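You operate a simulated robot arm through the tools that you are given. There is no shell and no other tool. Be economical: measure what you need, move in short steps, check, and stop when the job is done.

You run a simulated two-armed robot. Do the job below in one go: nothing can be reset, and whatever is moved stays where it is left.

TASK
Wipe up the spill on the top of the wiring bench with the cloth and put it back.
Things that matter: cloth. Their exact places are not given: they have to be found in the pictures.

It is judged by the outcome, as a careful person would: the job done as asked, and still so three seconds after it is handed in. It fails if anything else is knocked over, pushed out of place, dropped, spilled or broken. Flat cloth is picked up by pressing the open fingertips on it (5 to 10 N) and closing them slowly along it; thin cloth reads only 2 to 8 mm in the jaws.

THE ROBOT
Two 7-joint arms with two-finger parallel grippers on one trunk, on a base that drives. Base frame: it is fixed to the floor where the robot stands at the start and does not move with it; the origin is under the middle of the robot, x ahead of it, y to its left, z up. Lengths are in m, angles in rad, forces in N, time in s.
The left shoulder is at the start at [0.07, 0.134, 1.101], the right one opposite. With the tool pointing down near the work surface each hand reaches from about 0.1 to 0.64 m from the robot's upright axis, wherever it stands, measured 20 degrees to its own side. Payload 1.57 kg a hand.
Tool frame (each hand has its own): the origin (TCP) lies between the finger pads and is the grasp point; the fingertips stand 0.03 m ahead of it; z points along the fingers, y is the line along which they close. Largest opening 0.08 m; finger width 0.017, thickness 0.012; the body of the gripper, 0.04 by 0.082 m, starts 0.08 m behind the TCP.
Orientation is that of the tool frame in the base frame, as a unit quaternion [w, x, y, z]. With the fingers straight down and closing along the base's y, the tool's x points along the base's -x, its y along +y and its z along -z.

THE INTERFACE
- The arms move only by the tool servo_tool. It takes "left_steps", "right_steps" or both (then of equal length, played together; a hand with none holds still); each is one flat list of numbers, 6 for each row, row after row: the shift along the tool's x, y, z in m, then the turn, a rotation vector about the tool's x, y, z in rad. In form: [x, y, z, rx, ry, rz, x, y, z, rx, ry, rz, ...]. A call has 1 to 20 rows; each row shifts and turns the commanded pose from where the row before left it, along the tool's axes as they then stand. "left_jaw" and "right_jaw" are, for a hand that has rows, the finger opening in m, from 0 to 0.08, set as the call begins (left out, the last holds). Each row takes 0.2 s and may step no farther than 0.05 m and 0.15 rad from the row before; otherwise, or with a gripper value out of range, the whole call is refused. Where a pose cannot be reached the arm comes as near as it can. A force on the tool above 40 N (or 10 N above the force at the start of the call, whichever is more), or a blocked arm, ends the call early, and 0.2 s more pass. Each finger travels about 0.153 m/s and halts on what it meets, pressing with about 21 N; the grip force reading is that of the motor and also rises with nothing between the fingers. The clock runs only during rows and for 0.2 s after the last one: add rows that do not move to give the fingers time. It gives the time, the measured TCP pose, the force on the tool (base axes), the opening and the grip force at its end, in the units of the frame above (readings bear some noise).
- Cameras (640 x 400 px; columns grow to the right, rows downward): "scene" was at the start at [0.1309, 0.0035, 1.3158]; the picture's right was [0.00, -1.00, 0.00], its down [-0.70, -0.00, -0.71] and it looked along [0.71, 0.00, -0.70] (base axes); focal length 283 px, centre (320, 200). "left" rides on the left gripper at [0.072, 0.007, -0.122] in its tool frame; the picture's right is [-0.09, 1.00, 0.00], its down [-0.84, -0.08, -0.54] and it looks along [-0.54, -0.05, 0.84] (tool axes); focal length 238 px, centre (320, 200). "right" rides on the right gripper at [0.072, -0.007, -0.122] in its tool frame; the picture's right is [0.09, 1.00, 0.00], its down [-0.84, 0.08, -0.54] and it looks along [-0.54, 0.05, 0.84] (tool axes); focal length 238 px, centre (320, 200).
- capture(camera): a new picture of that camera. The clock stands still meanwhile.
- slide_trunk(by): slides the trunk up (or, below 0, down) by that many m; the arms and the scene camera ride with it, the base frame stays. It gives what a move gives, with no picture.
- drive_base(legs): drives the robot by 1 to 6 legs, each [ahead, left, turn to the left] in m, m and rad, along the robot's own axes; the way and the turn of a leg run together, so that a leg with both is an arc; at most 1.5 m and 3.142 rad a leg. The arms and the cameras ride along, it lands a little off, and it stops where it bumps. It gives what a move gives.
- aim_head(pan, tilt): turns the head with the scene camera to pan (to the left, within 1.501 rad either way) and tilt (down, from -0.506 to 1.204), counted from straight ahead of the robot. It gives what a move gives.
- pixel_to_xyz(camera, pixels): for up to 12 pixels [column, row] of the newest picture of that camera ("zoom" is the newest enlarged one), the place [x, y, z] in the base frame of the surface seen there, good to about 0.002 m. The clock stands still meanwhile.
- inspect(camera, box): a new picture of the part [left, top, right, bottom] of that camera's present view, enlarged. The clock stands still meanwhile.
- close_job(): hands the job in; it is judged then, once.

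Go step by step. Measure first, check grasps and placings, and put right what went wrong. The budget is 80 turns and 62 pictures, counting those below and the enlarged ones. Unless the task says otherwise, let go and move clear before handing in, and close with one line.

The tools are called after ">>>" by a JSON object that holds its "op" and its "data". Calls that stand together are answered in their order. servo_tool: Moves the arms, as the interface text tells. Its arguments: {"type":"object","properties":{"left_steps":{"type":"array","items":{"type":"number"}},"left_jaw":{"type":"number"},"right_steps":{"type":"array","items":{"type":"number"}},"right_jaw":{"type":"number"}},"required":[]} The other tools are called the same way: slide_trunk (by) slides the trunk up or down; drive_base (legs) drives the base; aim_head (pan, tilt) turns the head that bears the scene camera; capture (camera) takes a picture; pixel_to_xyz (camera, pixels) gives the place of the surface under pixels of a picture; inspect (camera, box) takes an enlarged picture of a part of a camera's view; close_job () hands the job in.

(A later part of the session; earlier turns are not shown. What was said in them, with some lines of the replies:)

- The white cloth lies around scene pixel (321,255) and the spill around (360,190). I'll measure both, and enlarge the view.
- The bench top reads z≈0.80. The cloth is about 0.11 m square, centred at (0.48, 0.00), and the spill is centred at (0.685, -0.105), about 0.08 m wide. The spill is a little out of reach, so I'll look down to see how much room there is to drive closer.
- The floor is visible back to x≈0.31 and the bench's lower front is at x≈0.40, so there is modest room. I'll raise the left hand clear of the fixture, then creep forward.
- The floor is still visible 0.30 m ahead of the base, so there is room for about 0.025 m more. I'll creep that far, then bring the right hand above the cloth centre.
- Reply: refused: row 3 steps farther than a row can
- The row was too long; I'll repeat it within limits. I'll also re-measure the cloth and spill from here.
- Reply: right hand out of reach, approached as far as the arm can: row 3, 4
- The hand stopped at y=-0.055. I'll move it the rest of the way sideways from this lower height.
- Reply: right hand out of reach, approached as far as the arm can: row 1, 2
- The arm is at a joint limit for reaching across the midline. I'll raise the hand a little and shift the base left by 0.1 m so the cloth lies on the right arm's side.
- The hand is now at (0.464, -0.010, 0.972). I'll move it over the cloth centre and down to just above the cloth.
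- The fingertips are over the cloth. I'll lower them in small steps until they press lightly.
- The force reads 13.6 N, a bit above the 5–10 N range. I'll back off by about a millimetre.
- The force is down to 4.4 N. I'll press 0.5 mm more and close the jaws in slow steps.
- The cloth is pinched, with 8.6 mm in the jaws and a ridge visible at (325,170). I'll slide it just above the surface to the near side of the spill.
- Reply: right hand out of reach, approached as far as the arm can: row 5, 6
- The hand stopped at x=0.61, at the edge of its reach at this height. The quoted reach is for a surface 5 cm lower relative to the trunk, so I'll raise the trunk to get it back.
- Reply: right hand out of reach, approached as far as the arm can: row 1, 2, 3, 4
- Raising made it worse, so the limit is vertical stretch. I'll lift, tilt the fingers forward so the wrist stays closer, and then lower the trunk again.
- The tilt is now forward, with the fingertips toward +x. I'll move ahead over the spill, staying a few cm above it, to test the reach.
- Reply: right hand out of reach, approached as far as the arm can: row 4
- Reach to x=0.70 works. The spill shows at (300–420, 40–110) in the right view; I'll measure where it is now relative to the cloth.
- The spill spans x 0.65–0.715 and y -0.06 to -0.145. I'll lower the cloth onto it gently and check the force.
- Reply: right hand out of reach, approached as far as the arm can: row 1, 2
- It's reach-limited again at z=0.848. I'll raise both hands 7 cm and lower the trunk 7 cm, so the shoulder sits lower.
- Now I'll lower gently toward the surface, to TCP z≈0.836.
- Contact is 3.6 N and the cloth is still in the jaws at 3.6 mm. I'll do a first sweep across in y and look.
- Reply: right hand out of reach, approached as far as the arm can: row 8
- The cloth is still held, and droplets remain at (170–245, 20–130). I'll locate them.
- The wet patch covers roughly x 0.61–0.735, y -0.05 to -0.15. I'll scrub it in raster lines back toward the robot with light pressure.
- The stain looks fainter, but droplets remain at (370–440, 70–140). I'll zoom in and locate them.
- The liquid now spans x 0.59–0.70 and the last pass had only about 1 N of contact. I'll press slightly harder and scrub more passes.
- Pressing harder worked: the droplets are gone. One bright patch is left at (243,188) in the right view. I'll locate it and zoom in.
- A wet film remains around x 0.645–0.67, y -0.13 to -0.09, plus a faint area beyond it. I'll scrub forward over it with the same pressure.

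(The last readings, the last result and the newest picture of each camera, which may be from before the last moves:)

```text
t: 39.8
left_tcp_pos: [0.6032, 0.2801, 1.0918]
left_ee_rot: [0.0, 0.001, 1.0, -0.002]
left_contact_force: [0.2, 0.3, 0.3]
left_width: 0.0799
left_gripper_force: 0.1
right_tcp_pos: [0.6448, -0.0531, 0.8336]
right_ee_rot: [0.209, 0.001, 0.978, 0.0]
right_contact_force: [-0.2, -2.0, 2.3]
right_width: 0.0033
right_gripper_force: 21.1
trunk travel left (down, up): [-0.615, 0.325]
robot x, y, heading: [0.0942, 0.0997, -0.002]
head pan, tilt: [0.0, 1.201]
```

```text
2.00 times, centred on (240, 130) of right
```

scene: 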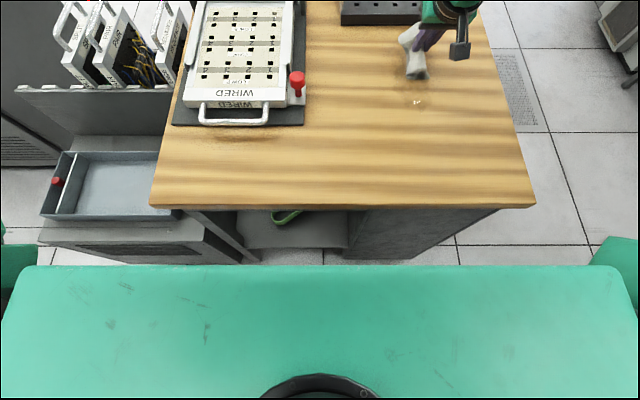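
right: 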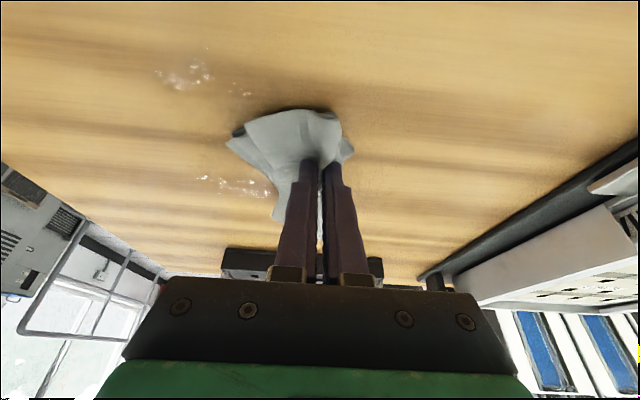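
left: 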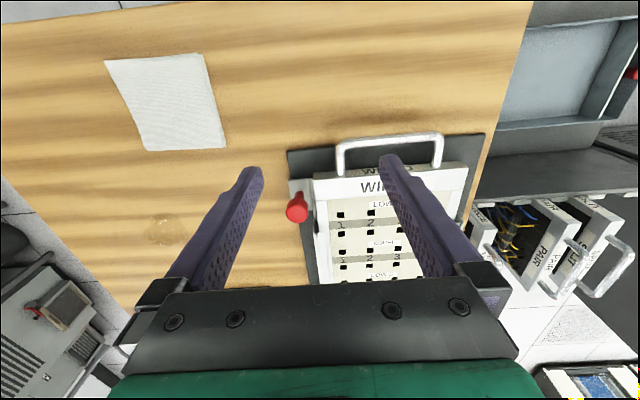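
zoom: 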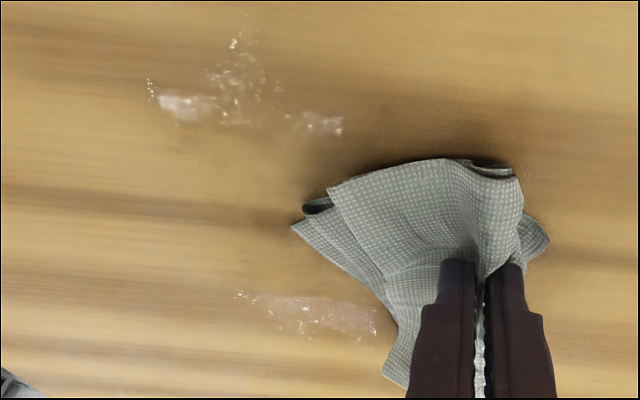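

Two thin bands remain: one at x≈0.60, y -0.14 to -0.10, the other at x≈0.70, y -0.15 to -0.10. I'll do the far band first, pressing about 1 mm more.

>>> {"op": "servo_tool", "data": {"right_steps": [-0.018, -0.02, 0.009, 0, 0, 0, -0.018, -0.02, 0.009, 0, 0, 0, 0, -0.02, 0, 0, 0, 0, 0, -0.02, 0, 0, 0, 0, 0, -0.02, 0, 0, 0, 0, -0.0091, 0, 0.0041, 0, 0, 0, 0, 0.02, 0, 0, 0, 0, 0, 0.02, 0, 0, 0, 0, 0, 0.02, 0, 0, 0, 0, -0.0091, -0.01, 0.0041, 0, 0, 0, 0, -0.02, 0, 0, 0, 0, 0, -0.02, 0, 0, 0, 0, 0, -0.02, 0, 0, 0, 0, 0, 0, 0, 0, 0, 0]}}

>>> {"op": "servo_tool", "data": {"right_steps": [0.0183, 0, -0.0082, 0, 0, 0, 0.0183, 0, -0.0082, 0, 0, 0, 0.0183, 0, -0.0082, 0, 0, 0, 0.0183, 0, -0.0082, 0, 0, 0, 0.0183, 0, -0.0082, 0, 0, 0, 0, 0.025, 0, 0, 0, 0, 0, 0.025, 0, 0, 0, 0, 0, 0.025, 0, 0, 0, 0, 0.0091, 0, -0.0041, 0, 0, 0, 0, -0.025, 0, 0, 0, 0, 0, -0.025, 0, 0, 0, 0, 0, -0.025, 0, 0, 0, 0, 0.0091, 0, -0.0041, 0, 0, 0, 0, 0.025, 0, 0, 0, 0, 0, 0.025, 0, 0, 0, 0, 0, 0.025, 0, 0, 0, 0, 0, 0.025, 0, 0, 0, 0, 0, 0, 0, 0, 0, 0]}}

>>> {"op": "capture", "data": {"camera": "right"}}

```text
t: 42.8
left_tcp_pos: [0.6012, 0.283, 1.092]
left_ee_rot: [0.0, 0.001, 1.0, -0.001]
left_contact_force: [0.2, 0.3, 0.1]
left_width: 0.0798
left_gripper_force: 0.1
right_tcp_pos: [0.7065, -0.1611, 0.834]
right_ee_rot: [0.21, 0.0, 0.978, -0.001]
right_contact_force: [-0.6, 4.2, 10.3]
right_width: 0.0033
right_gripper_force: 20.8
trunk travel left (down, up): [-0.615, 0.325]
robot x, y, heading: [0.0913, 0.0981, -0.001]
head pan, tilt: [0.0, 1.201]
```

```text
t: 46.6
left_tcp_pos: [0.5996, 0.2804, 1.0919]
left_ee_rot: [0.001, 0.001, 1.0, 0.0]
left_contact_force: [0.5, -0.4, -0.7]
left_width: 0.08
left_gripper_force: 0.1
right_tcp_pos: [0.5845, -0.0646, 0.8327]
right_ee_rot: [0.21, 0.001, 0.978, 0.002]
right_contact_force: [-0.3, -4.2, 15.1]
right_width: 0.0033
right_gripper_force: 21.1
trunk travel left (down, up): [-0.615, 0.325]
robot x, y, heading: [0.097, 0.0957, -0.003]
head pan, tilt: [0.0, 1.201]
```

```text
35 pictures are left
```

right: 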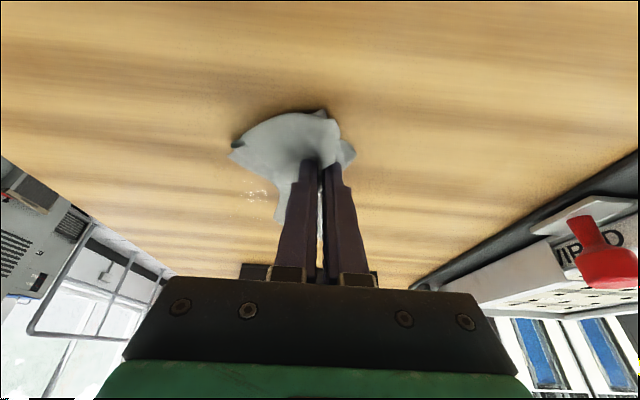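

Almost clean; a few specks remain at (255,195). I'll lift the cloth a little and check the whole area.

>>> {"op": "servo_tool", "data": {"right_steps": [-0.0163, 0, -0.0365, 0, 0, 0, 0.02, 0, -0.045, 0, 0, 0, 0.04, 0, -0.025, 0, 0, 0, 0, 0, 0, 0, 0, 0]}}

>>> {"op": "capture", "data": {"camera": "right"}}

>>> {"op": "inspect", "data": {"camera": "scene", "box": [340, 0, 540, 130]}}

```text
t: 47.6
left_tcp_pos: [0.6042, 0.2802, 1.0895]
left_ee_rot: [-0.001, 0.0, 1.0, 0.0]
left_contact_force: [-0.2, -0.3, 0.0]
left_width: 0.0801
left_gripper_force: 0.0
right_tcp_pos: [0.5016, -0.0634, 0.9119]
right_ee_rot: [0.208, 0.0, 0.978, 0.0]
right_contact_force: [0.2, -0.1, -0.1]
right_width: 0.0033
right_gripper_force: 21.3
trunk travel left (down, up): [-0.615, 0.325]
robot x, y, heading: [0.0957, 0.0992, -0.0]
head pan, tilt: [0.0, 1.201]
```

```text
34 pictures are left
```

right: 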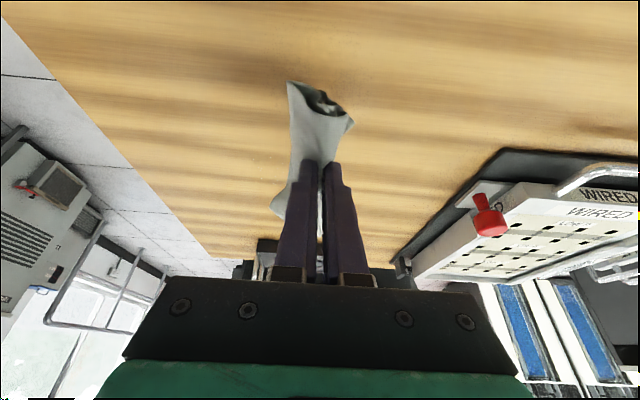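

```text
3.08 times, centred on (440, 65) of scene
```

zoom: 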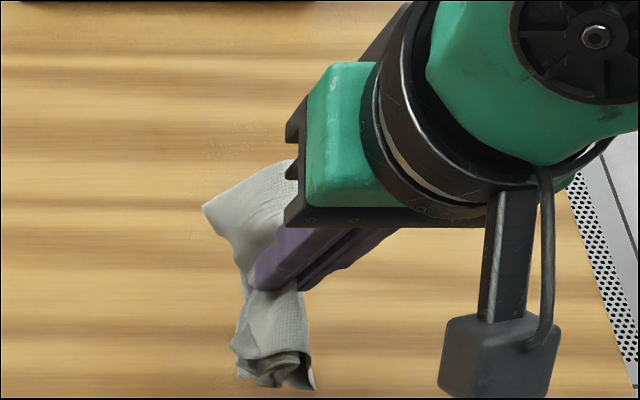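

Some faint specks show near zoom (245,130) and (195,235). I'll pull the hand back toward the robot and right to clear the view.

>>> {"op": "servo_tool", "data": {"right_steps": [0.0365, -0.03, -0.0163, 0, 0, 0, 0.0365, -0.03, -0.0163, 0, 0, 0, 0.02, -0.045, 0, 0, 0, 0, 0, -0.045, 0, 0, 0, 0, 0, -0.045, 0, 0, 0, 0, 0, 0, 0, 0, 0, 0]}}

>>> {"op": "aim_head", "data": {"pan": -0.3, "tilt": 0.85}}

>>> {"op": "capture", "data": {"camera": "scene"}}

```text
t: 49.0
left_tcp_pos: [0.6018, 0.2812, 1.0906]
left_ee_rot: [0.0, 0.001, 1.0, -0.001]
left_contact_force: [-0.1, -0.2, 0.0]
left_width: 0.0802
left_gripper_force: 0.1
right_tcp_pos: [0.4015, -0.2518, 0.906]
right_ee_rot: [0.209, 0.003, 0.978, 0.002]
right_contact_force: [0.5, 0.1, -0.6]
right_width: 0.0032
right_gripper_force: 20.8
right hand out of reach, approached as far as the arm can: row 5
trunk travel left (down, up): [-0.615, 0.325]
robot x, y, heading: [0.0968, 0.0934, 0.001]
head pan, tilt: [0.0, 1.201]
```

```text
t: 49.8
left_tcp_pos: [0.6023, 0.2802, 1.0903]
left_ee_rot: [0.0, 0.001, 1.0, 0.0]
left_contact_force: [-0.6, 0.4, -0.3]
left_width: 0.08
left_gripper_force: 0.0
right_tcp_pos: [0.402, -0.2526, 0.9055]
right_ee_rot: [0.211, 0.005, 0.978, 0.002]
right_contact_force: [-0.8, -0.7, -0.4]
right_width: 0.0033
right_gripper_force: 20.7
trunk travel left (down, up): [-0.615, 0.325]
robot x, y, heading: [0.0967, 0.0983, -0.005]
head pan, tilt: [-0.3, 0.85]
```

```text
32 pictures are left
```

scene: 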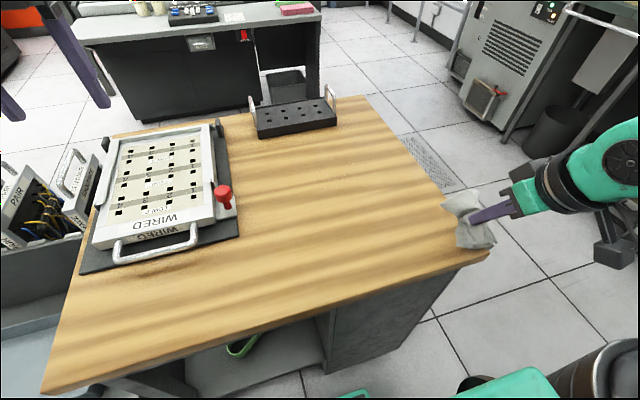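

>>> {"op": "inspect", "data": {"camera": "scene", "box": [260, 110, 460, 250]}}

>>> {"op": "pixel_to_xyz", "data": {"camera": "zoom", "pixels": [[150, 150], [250, 150], [350, 150], [150, 230], [250, 230], [350, 230]]}}

```text
2.86 times, centred on (360, 180) of scene
```

zoom: 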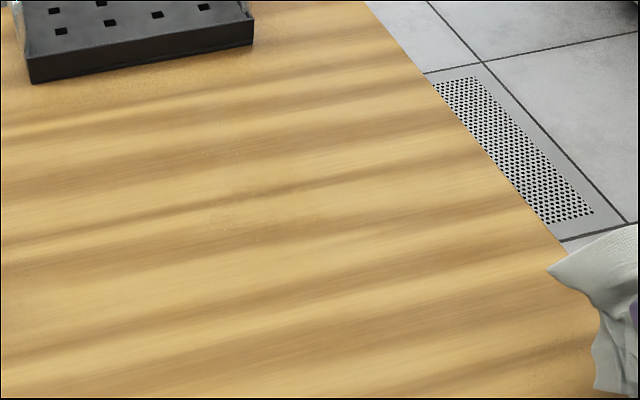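

```text
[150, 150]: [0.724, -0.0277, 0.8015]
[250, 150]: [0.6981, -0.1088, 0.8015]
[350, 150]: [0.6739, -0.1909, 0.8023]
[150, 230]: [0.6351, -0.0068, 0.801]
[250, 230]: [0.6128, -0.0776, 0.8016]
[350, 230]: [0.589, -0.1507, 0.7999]
```

Nearly clean; I'll zoom in tighter to see whether the specks are real.

>>> {"op": "inspect", "data": {"camera": "scene", "box": [310, 145, 390, 205]}}

>>> {"op": "pixel_to_xyz", "data": {"camera": "zoom", "pixels": [[110, 100], [300, 60], [110, 250], [250, 280], [320, 200], [400, 150], [500, 100], [320, 100], [200, 100], [200, 200]]}}

```text
6.67 times, centred on (350, 175) of scene
```

zoom: 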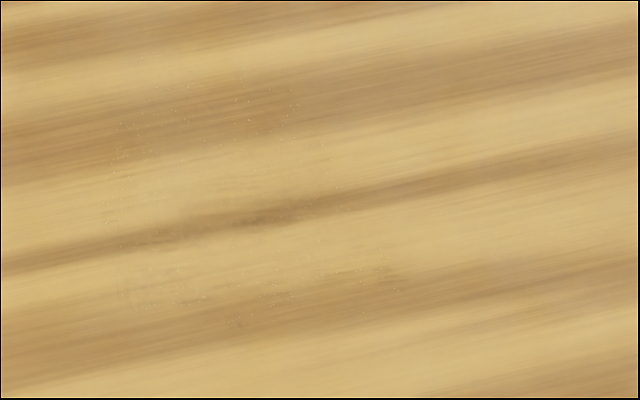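

```text
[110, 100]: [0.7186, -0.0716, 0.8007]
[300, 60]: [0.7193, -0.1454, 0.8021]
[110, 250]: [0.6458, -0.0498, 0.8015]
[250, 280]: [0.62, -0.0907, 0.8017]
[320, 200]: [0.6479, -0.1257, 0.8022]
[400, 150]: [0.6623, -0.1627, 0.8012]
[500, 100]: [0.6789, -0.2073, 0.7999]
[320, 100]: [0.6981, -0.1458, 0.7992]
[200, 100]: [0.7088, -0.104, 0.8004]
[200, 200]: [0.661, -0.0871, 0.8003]
```

Only very faint specks outline the old patch. One more full, firm pass will make sure; I'll bring the cloth back over the far edge first.

>>> {"op": "servo_tool", "data": {"right_steps": [-0.0365, 0.013, 0.0163, 0, 0, 0, -0.0365, 0.013, 0.0163, 0, 0, 0, -0.0365, 0.013, 0.0163, 0, 0, 0, -0.0365, 0.013, 0.0163, 0, 0, 0, -0.0365, 0.013, 0.0163, 0, 0, 0, -0.0365, 0.013, 0.0163, 0, 0, 0, -0.0365, 0.013, 0.0163, 0, 0, 0, -0.027, 0, 0.012, 0, 0, 0, 0.0114, 0, 0.0256, 0, 0, 0, 0.0114, 0, 0.0256, 0, 0, 0, 0, 0, 0, 0, 0, 0]}}

```text
t: 52.2
left_tcp_pos: [0.6015, 0.2798, 1.0917]
left_ee_rot: [-0.001, 0.0, 1.0, -0.001]
left_contact_force: [-0.5, 0.3, 0.1]
left_width: 0.0801
left_gripper_force: 0.1
right_tcp_pos: [0.7108, -0.1641, 0.8487]
right_ee_rot: [0.211, 0.001, 0.978, 0.0]
right_contact_force: [-0.1, -0.3, 0.3]
right_width: 0.0032
right_gripper_force: 21.0
trunk travel left (down, up): [-0.615, 0.325]
robot x, y, heading: [0.0989, 0.0992, -0.004]
head pan, tilt: [-0.3, 0.85]
```

>>> {"op": "servo_tool", "data": {"right_steps": [0.0045, 0, 0.01, 0, 0, 0, 0.0019, 0, 0.0043, 0, 0, 0, 0, 0.025, 0, 0, 0, 0, 0, 0.025, 0, 0, 0, 0, 0, 0.02, 0, 0, 0, 0, 0.0183, 0.01, -0.0082, 0, 0, 0, 0, -0.027, 0, 0, 0, 0, 0, -0.027, 0, 0, 0, 0, 0, -0.027, 0, 0, 0, 0, 0.0137, 0, -0.0061, 0, 0, 0, 0, 0.027, 0, 0, 0, 0, 0, 0.027, 0, 0, 0, 0, 0, 0.027, 0, 0, 0, 0, 0, 0.025, 0, 0, 0, 0, 0, 0, 0, 0, 0, 0]}}

```text
t: 55.4
left_tcp_pos: [0.6013, 0.2799, 1.093]
left_ee_rot: [0.001, 0.001, 1.0, 0.0]
left_contact_force: [-0.3, -0.1, -0.9]
left_width: 0.0796
left_gripper_force: 0.0
right_tcp_pos: [0.6747, -0.0596, 0.8332]
right_ee_rot: [0.21, 0.0, 0.978, 0.001]
right_contact_force: [-1.4, -2.2, 10.2]
right_width: 0.0034
right_gripper_force: 21.1
trunk travel left (down, up): [-0.615, 0.325]
robot x, y, heading: [0.098, 0.0995, -0.005]
head pan, tilt: [-0.3, 0.85]
```

Contact is a good 10 N. I'll carry on with lines toward the robot.

>>> {"op": "servo_tool", "data": {"right_steps": [0.0137, 0.01, -0.0061, 0, 0, 0, 0, -0.03, 0, 0, 0, 0, 0, -0.03, 0, 0, 0, 0, 0, -0.03, 0, 0, 0, 0, 0, -0.025, 0, 0, 0, 0, 0.0137, 0, -0.0061, 0, 0, 0, 0, 0.03, 0, 0, 0, 0, 0, 0.03, 0, 0, 0, 0, 0, 0.03, 0, 0, 0, 0, 0, 0.025, 0, 0, 0, 0, 0.0137, 0, -0.0061, 0, 0, 0, 0, -0.03, 0, 0, 0, 0, 0, -0.03, 0, 0, 0, 0, 0, -0.03, 0, 0, 0, 0, 0, -0.025, 0, 0, 0, 0, 0.0137, 0, -0.0061, 0, 0, 0, 0, 0.03, 0, 0, 0, 0, 0, 0.03, 0, 0, 0, 0, 0, 0.03, 0, 0, 0, 0, 0, 0.025, 0, 0, 0, 0]}}

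>>> {"op": "servo_tool", "data": {"right_steps": [0.0137, 0, -0.0061, 0, 0, 0, 0, -0.03, 0, 0, 0, 0, 0, -0.03, 0, 0, 0, 0, 0, -0.03, 0, 0, 0, 0, 0, -0.02, 0, 0, 0, 0, 0.0137, 0, -0.0061, 0, 0, 0, 0, 0.03, 0, 0, 0, 0, 0, 0.03, 0, 0, 0, 0, 0, 0.03, 0, 0, 0, 0, 0, 0.02, 0, 0, 0, 0, -0.0163, 0, -0.0365, 0, 0, 0, 0.02, 0, -0.045, 0, 0, 0, 0, 0, 0, 0, 0, 0]}}

>>> {"op": "capture", "data": {"camera": "scene"}}

```text
t: 59.6
left_tcp_pos: [0.6002, 0.2806, 1.0916]
left_ee_rot: [0.001, 0.001, 1.0, -0.001]
left_contact_force: [-0.1, -0.4, 0.4]
left_width: 0.0799
left_gripper_force: 0.0
right_tcp_pos: [0.6161, -0.047, 0.8331]
right_ee_rot: [0.21, 0.001, 0.978, 0.0]
right_contact_force: [-0.4, -7.0, 15.0]
right_width: 0.0032
right_gripper_force: 21.2
trunk travel left (down, up): [-0.615, 0.325]
robot x, y, heading: [0.0962, 0.0946, -0.008]
head pan, tilt: [-0.3, 0.85]
```

```text
t: 62.4
left_tcp_pos: [0.6044, 0.2815, 1.0899]
left_ee_rot: [-0.001, 0.002, 1.0, 0.0]
left_contact_force: [0.3, -0.5, -0.1]
left_width: 0.0801
left_gripper_force: 0.1
right_tcp_pos: [0.5538, -0.048, 0.9054]
right_ee_rot: [0.208, 0.001, 0.978, 0.0]
right_contact_force: [-0.2, 0.6, 0.0]
right_width: 0.0031
right_gripper_force: 21.2
trunk travel left (down, up): [-0.615, 0.325]
robot x, y, heading: [0.0933, 0.1006, 0.005]
head pan, tilt: [-0.3, 0.85]
```

```text
29 pictures are left
```

scene: 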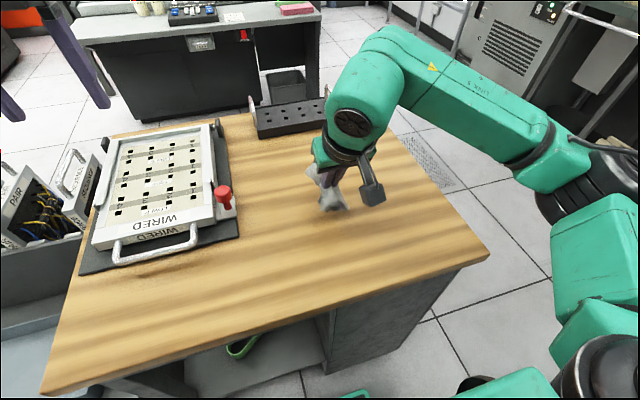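

The far area looks clear. I'll straighten the tool and carry the cloth back over its original place (0.48, 0.00).

>>> {"op": "servo_tool", "data": {"right_steps": [0, 0, 0, 0, 0.14, 0, 0, 0, 0, 0, 0.14, 0, 0, 0, 0, 0, 0.14, 0, 0.037, 0.024, 0, 0, 0, 0, 0.037, 0.024, 0, 0, 0, 0, 0, 0, 0, 0, 0, 0]}}

>>> {"op": "capture", "data": {"camera": "right"}}

>>> {"op": "inspect", "data": {"camera": "scene", "box": [270, 110, 430, 240]}}

```text
t: 63.8
left_tcp_pos: [0.6039, 0.2801, 1.0896]
left_ee_rot: [-0.001, 0.0, 1.0, 0.0]
left_contact_force: [0.3, -0.5, 0.2]
left_width: 0.0799
left_gripper_force: 0.0
right_tcp_pos: [0.4776, -0.0016, 0.9037]
right_ee_rot: [-0.001, 0.001, 1.0, 0.001]
right_contact_force: [-0.7, 0.4, -0.4]
right_width: 0.0035
right_gripper_force: 21.1
trunk travel left (down, up): [-0.615, 0.325]
robot x, y, heading: [0.0946, 0.0953, -0.004]
head pan, tilt: [-0.3, 0.85]
```

```text
28 pictures are left
```

right: 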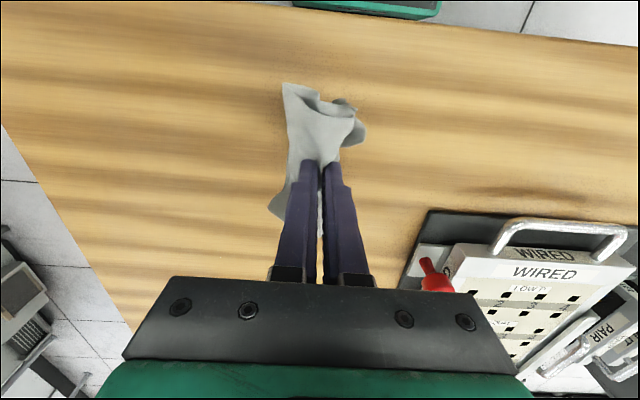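

```text
3.08 times, centred on (350, 175) of scene
```

zoom: 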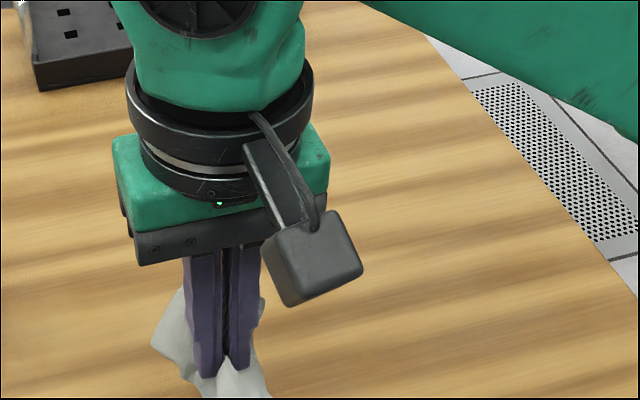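

The cloth hangs over its place. I'll lower it until it touches.

>>> {"op": "servo_tool", "data": {"right_steps": [-0.002, 0.001, 0.03, 0, 0, 0, 0, 0, 0.025, 0, 0, 0, 0, 0, 0.013, 0, 0, 0, 0, 0, 0, 0, 0, 0]}}

>>> {"op": "capture", "data": {"camera": "right"}}

```text
t: 64.8
left_tcp_pos: [0.6017, 0.2809, 1.0905]
left_ee_rot: [0.0, 0.001, 1.0, 0.001]
left_contact_force: [-0.4, -0.5, 0.3]
left_width: 0.0799
left_gripper_force: 0.0
right_tcp_pos: [0.4781, -0.0003, 0.8363]
right_ee_rot: [0.0, 0.0, 1.0, 0.0]
right_contact_force: [-0.8, -0.3, 5.5]
right_width: 0.0032
right_gripper_force: 21.0
trunk travel left (down, up): [-0.615, 0.325]
robot x, y, heading: [0.0971, 0.099, -0.005]
head pan, tilt: [-0.3, 0.85]
```

```text
26 pictures are left
```

right: 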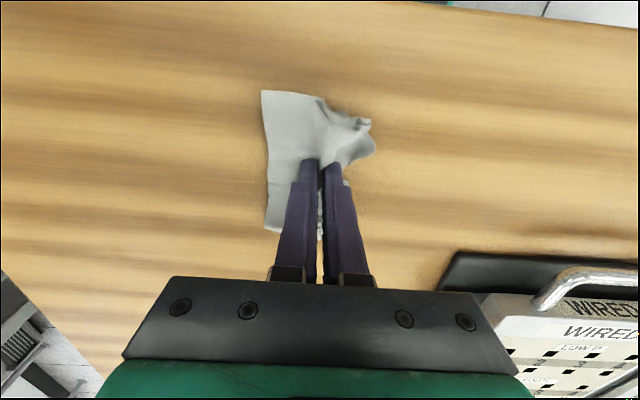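

Touching at 5.5 N. I'll open the jaws slowly, then lift straight up.

>>> {"op": "servo_tool", "data": {"right_steps": [0, 0, 0, 0, 0, 0, 0, 0, 0, 0, 0, 0], "right_jaw": 0.025}}

>>> {"op": "servo_tool", "data": {"right_steps": [0, 0, 0, 0, 0, 0, 0, 0, 0, 0, 0, 0], "right_jaw": 0.06}}

>>> {"op": "servo_tool", "data": {"right_steps": [0, 0, -0.02, 0, 0, 0, 0, 0, -0.03, 0, 0, 0, 0, 0, -0.04, 0, 0, 0, 0, 0, 0, 0, 0, 0]}}

>>> {"op": "capture", "data": {"camera": "right"}}

```text
t: 65.4
left_tcp_pos: [0.6027, 0.28, 1.0905]
left_ee_rot: [0.0, 0.002, 1.0, -0.001]
left_contact_force: [-0.1, -0.4, -0.4]
left_width: 0.0802
left_gripper_force: 0.1
right_tcp_pos: [0.4796, -0.0001, 0.8363]
right_ee_rot: [0.001, 0.001, 1.0, 0.0]
right_contact_force: [0.0, 0.8, 0.8]
right_width: 0.0249
right_gripper_force: 0.1
trunk travel left (down, up): [-0.615, 0.325]
robot x, y, heading: [0.0942, 0.0992, -0.003]
head pan, tilt: [-0.3, 0.85]
```

```text
t: 66.0
left_tcp_pos: [0.6034, 0.2807, 1.0916]
left_ee_rot: [0.0, 0.001, 1.0, 0.0]
left_contact_force: [-0.3, -0.4, -0.3]
left_width: 0.08
left_gripper_force: 0.1
right_tcp_pos: [0.4784, 0.0004, 0.837]
right_ee_rot: [0.002, 0.001, 1.0, 0.0]
right_contact_force: [-1.3, -0.4, -0.3]
right_width: 0.0601
right_gripper_force: 0.1
trunk travel left (down, up): [-0.615, 0.325]
robot x, y, heading: [0.0937, 0.0971, -0.002]
head pan, tilt: [-0.3, 0.85]
```

```text
t: 67.0
left_tcp_pos: [0.6034, 0.2801, 1.0897]
left_ee_rot: [0.0, 0.0, 1.0, 0.0]
left_contact_force: [-0.2, -0.4, 0.9]
left_width: 0.08
left_gripper_force: 0.1
right_tcp_pos: [0.4785, 0.0011, 0.9243]
right_ee_rot: [0.0, 0.001, 1.0, 0.001]
right_contact_force: [-0.1, 0.1, -0.1]
right_width: 0.0602
right_gripper_force: 0.0
trunk travel left (down, up): [-0.615, 0.325]
robot x, y, heading: [0.0947, 0.0964, -0.008]
head pan, tilt: [-0.3, 0.85]
```

```text
25 pictures are left
```

right: 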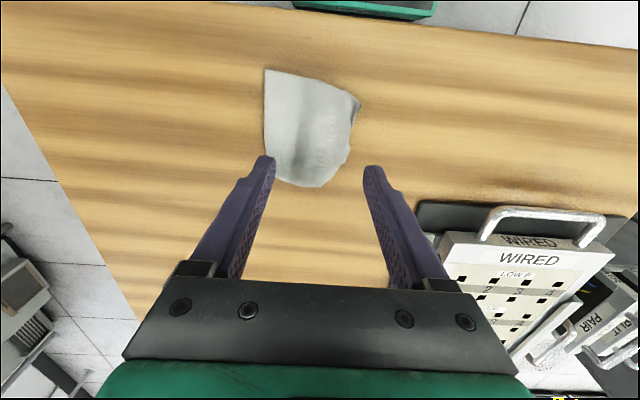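

The cloth is released and lies nearly flat, with the +y edge a bit curled. I'll raise the hand out of the view and check both the cloth and the spill area.

>>> {"op": "servo_tool", "data": {"right_steps": [0, -0.04, -0.02, 0, 0, 0, 0, -0.045, -0.02, 0, 0, 0, 0, -0.045, 0, 0, 0, 0, 0.02, -0.045, 0, 0, 0, 0, 0.02, -0.045, 0, 0, 0, 0, 0, 0, 0, 0, 0, 0]}}

>>> {"op": "capture", "data": {"camera": "scene"}}

```text
t: 68.4
left_tcp_pos: [0.6036, 0.2812, 1.0901]
left_ee_rot: [-0.001, 0.001, 1.0, -0.001]
left_contact_force: [-0.7, 0.6, -0.5]
left_width: 0.08
left_gripper_force: 0.1
right_tcp_pos: [0.4369, -0.219, 0.9674]
right_ee_rot: [0.0, 0.0, 1.0, 0.0]
right_contact_force: [-1.0, 1.0, -0.6]
right_width: 0.0602
right_gripper_force: 0.0
trunk travel left (down, up): [-0.615, 0.325]
robot x, y, heading: [0.099, 0.1, 0.001]
head pan, tilt: [-0.3, 0.85]
```

```text
24 pictures are left
```

scene: 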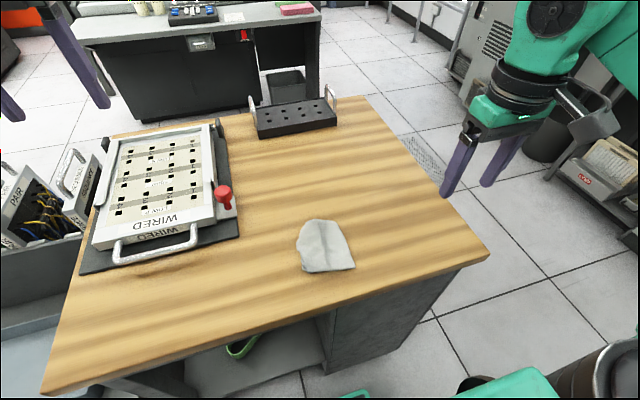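

>>> {"op": "inspect", "data": {"camera": "scene", "box": [310, 145, 390, 205]}}

>>> {"op": "inspect", "data": {"camera": "scene", "box": [270, 190, 390, 290]}}

>>> {"op": "pixel_to_xyz", "data": {"camera": "scene", "pixels": [[303, 223], [338, 221], [355, 268], [303, 271], [296, 243], [325, 248]]}}

```text
6.67 times, centred on (350, 175) of scene
```

zoom: 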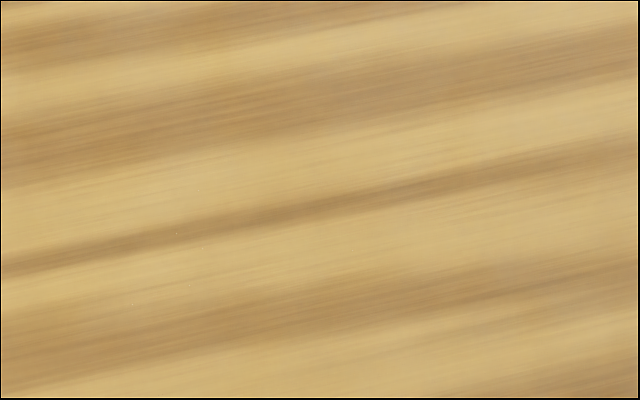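

```text
4.00 times, centred on (330, 240) of scene
```

zoom: 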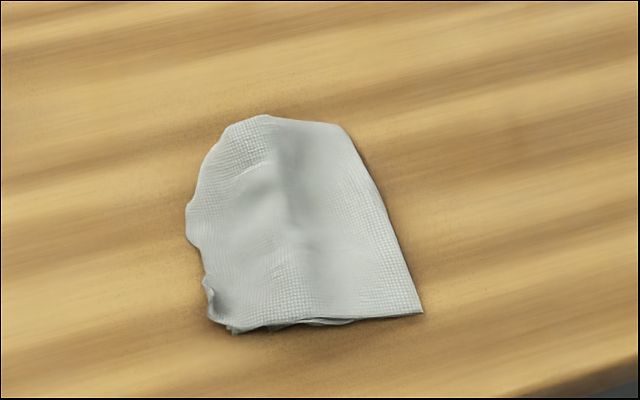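

```text
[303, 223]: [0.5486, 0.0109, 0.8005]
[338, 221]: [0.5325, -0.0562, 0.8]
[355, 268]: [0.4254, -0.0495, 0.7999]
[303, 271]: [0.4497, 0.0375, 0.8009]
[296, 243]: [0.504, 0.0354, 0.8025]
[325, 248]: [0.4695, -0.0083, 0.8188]
```

The spill on the wiring bench is wiped up and the cloth is back in its place. In the zoomed view, only two or three barely visible specks remain. The cloth's centre is about 1 cm off the original, its left edge is slightly curled under, and both hands are clear.

>>> {"op": "close_job", "data": {}}

```text
The job is handed in.
```

I wiped up the spill on the wiring bench and put the cloth back within about 1 cm of its original place, its left edge slightly curled under. Two or three barely visible specks remain where the spill was; nothing else was moved.
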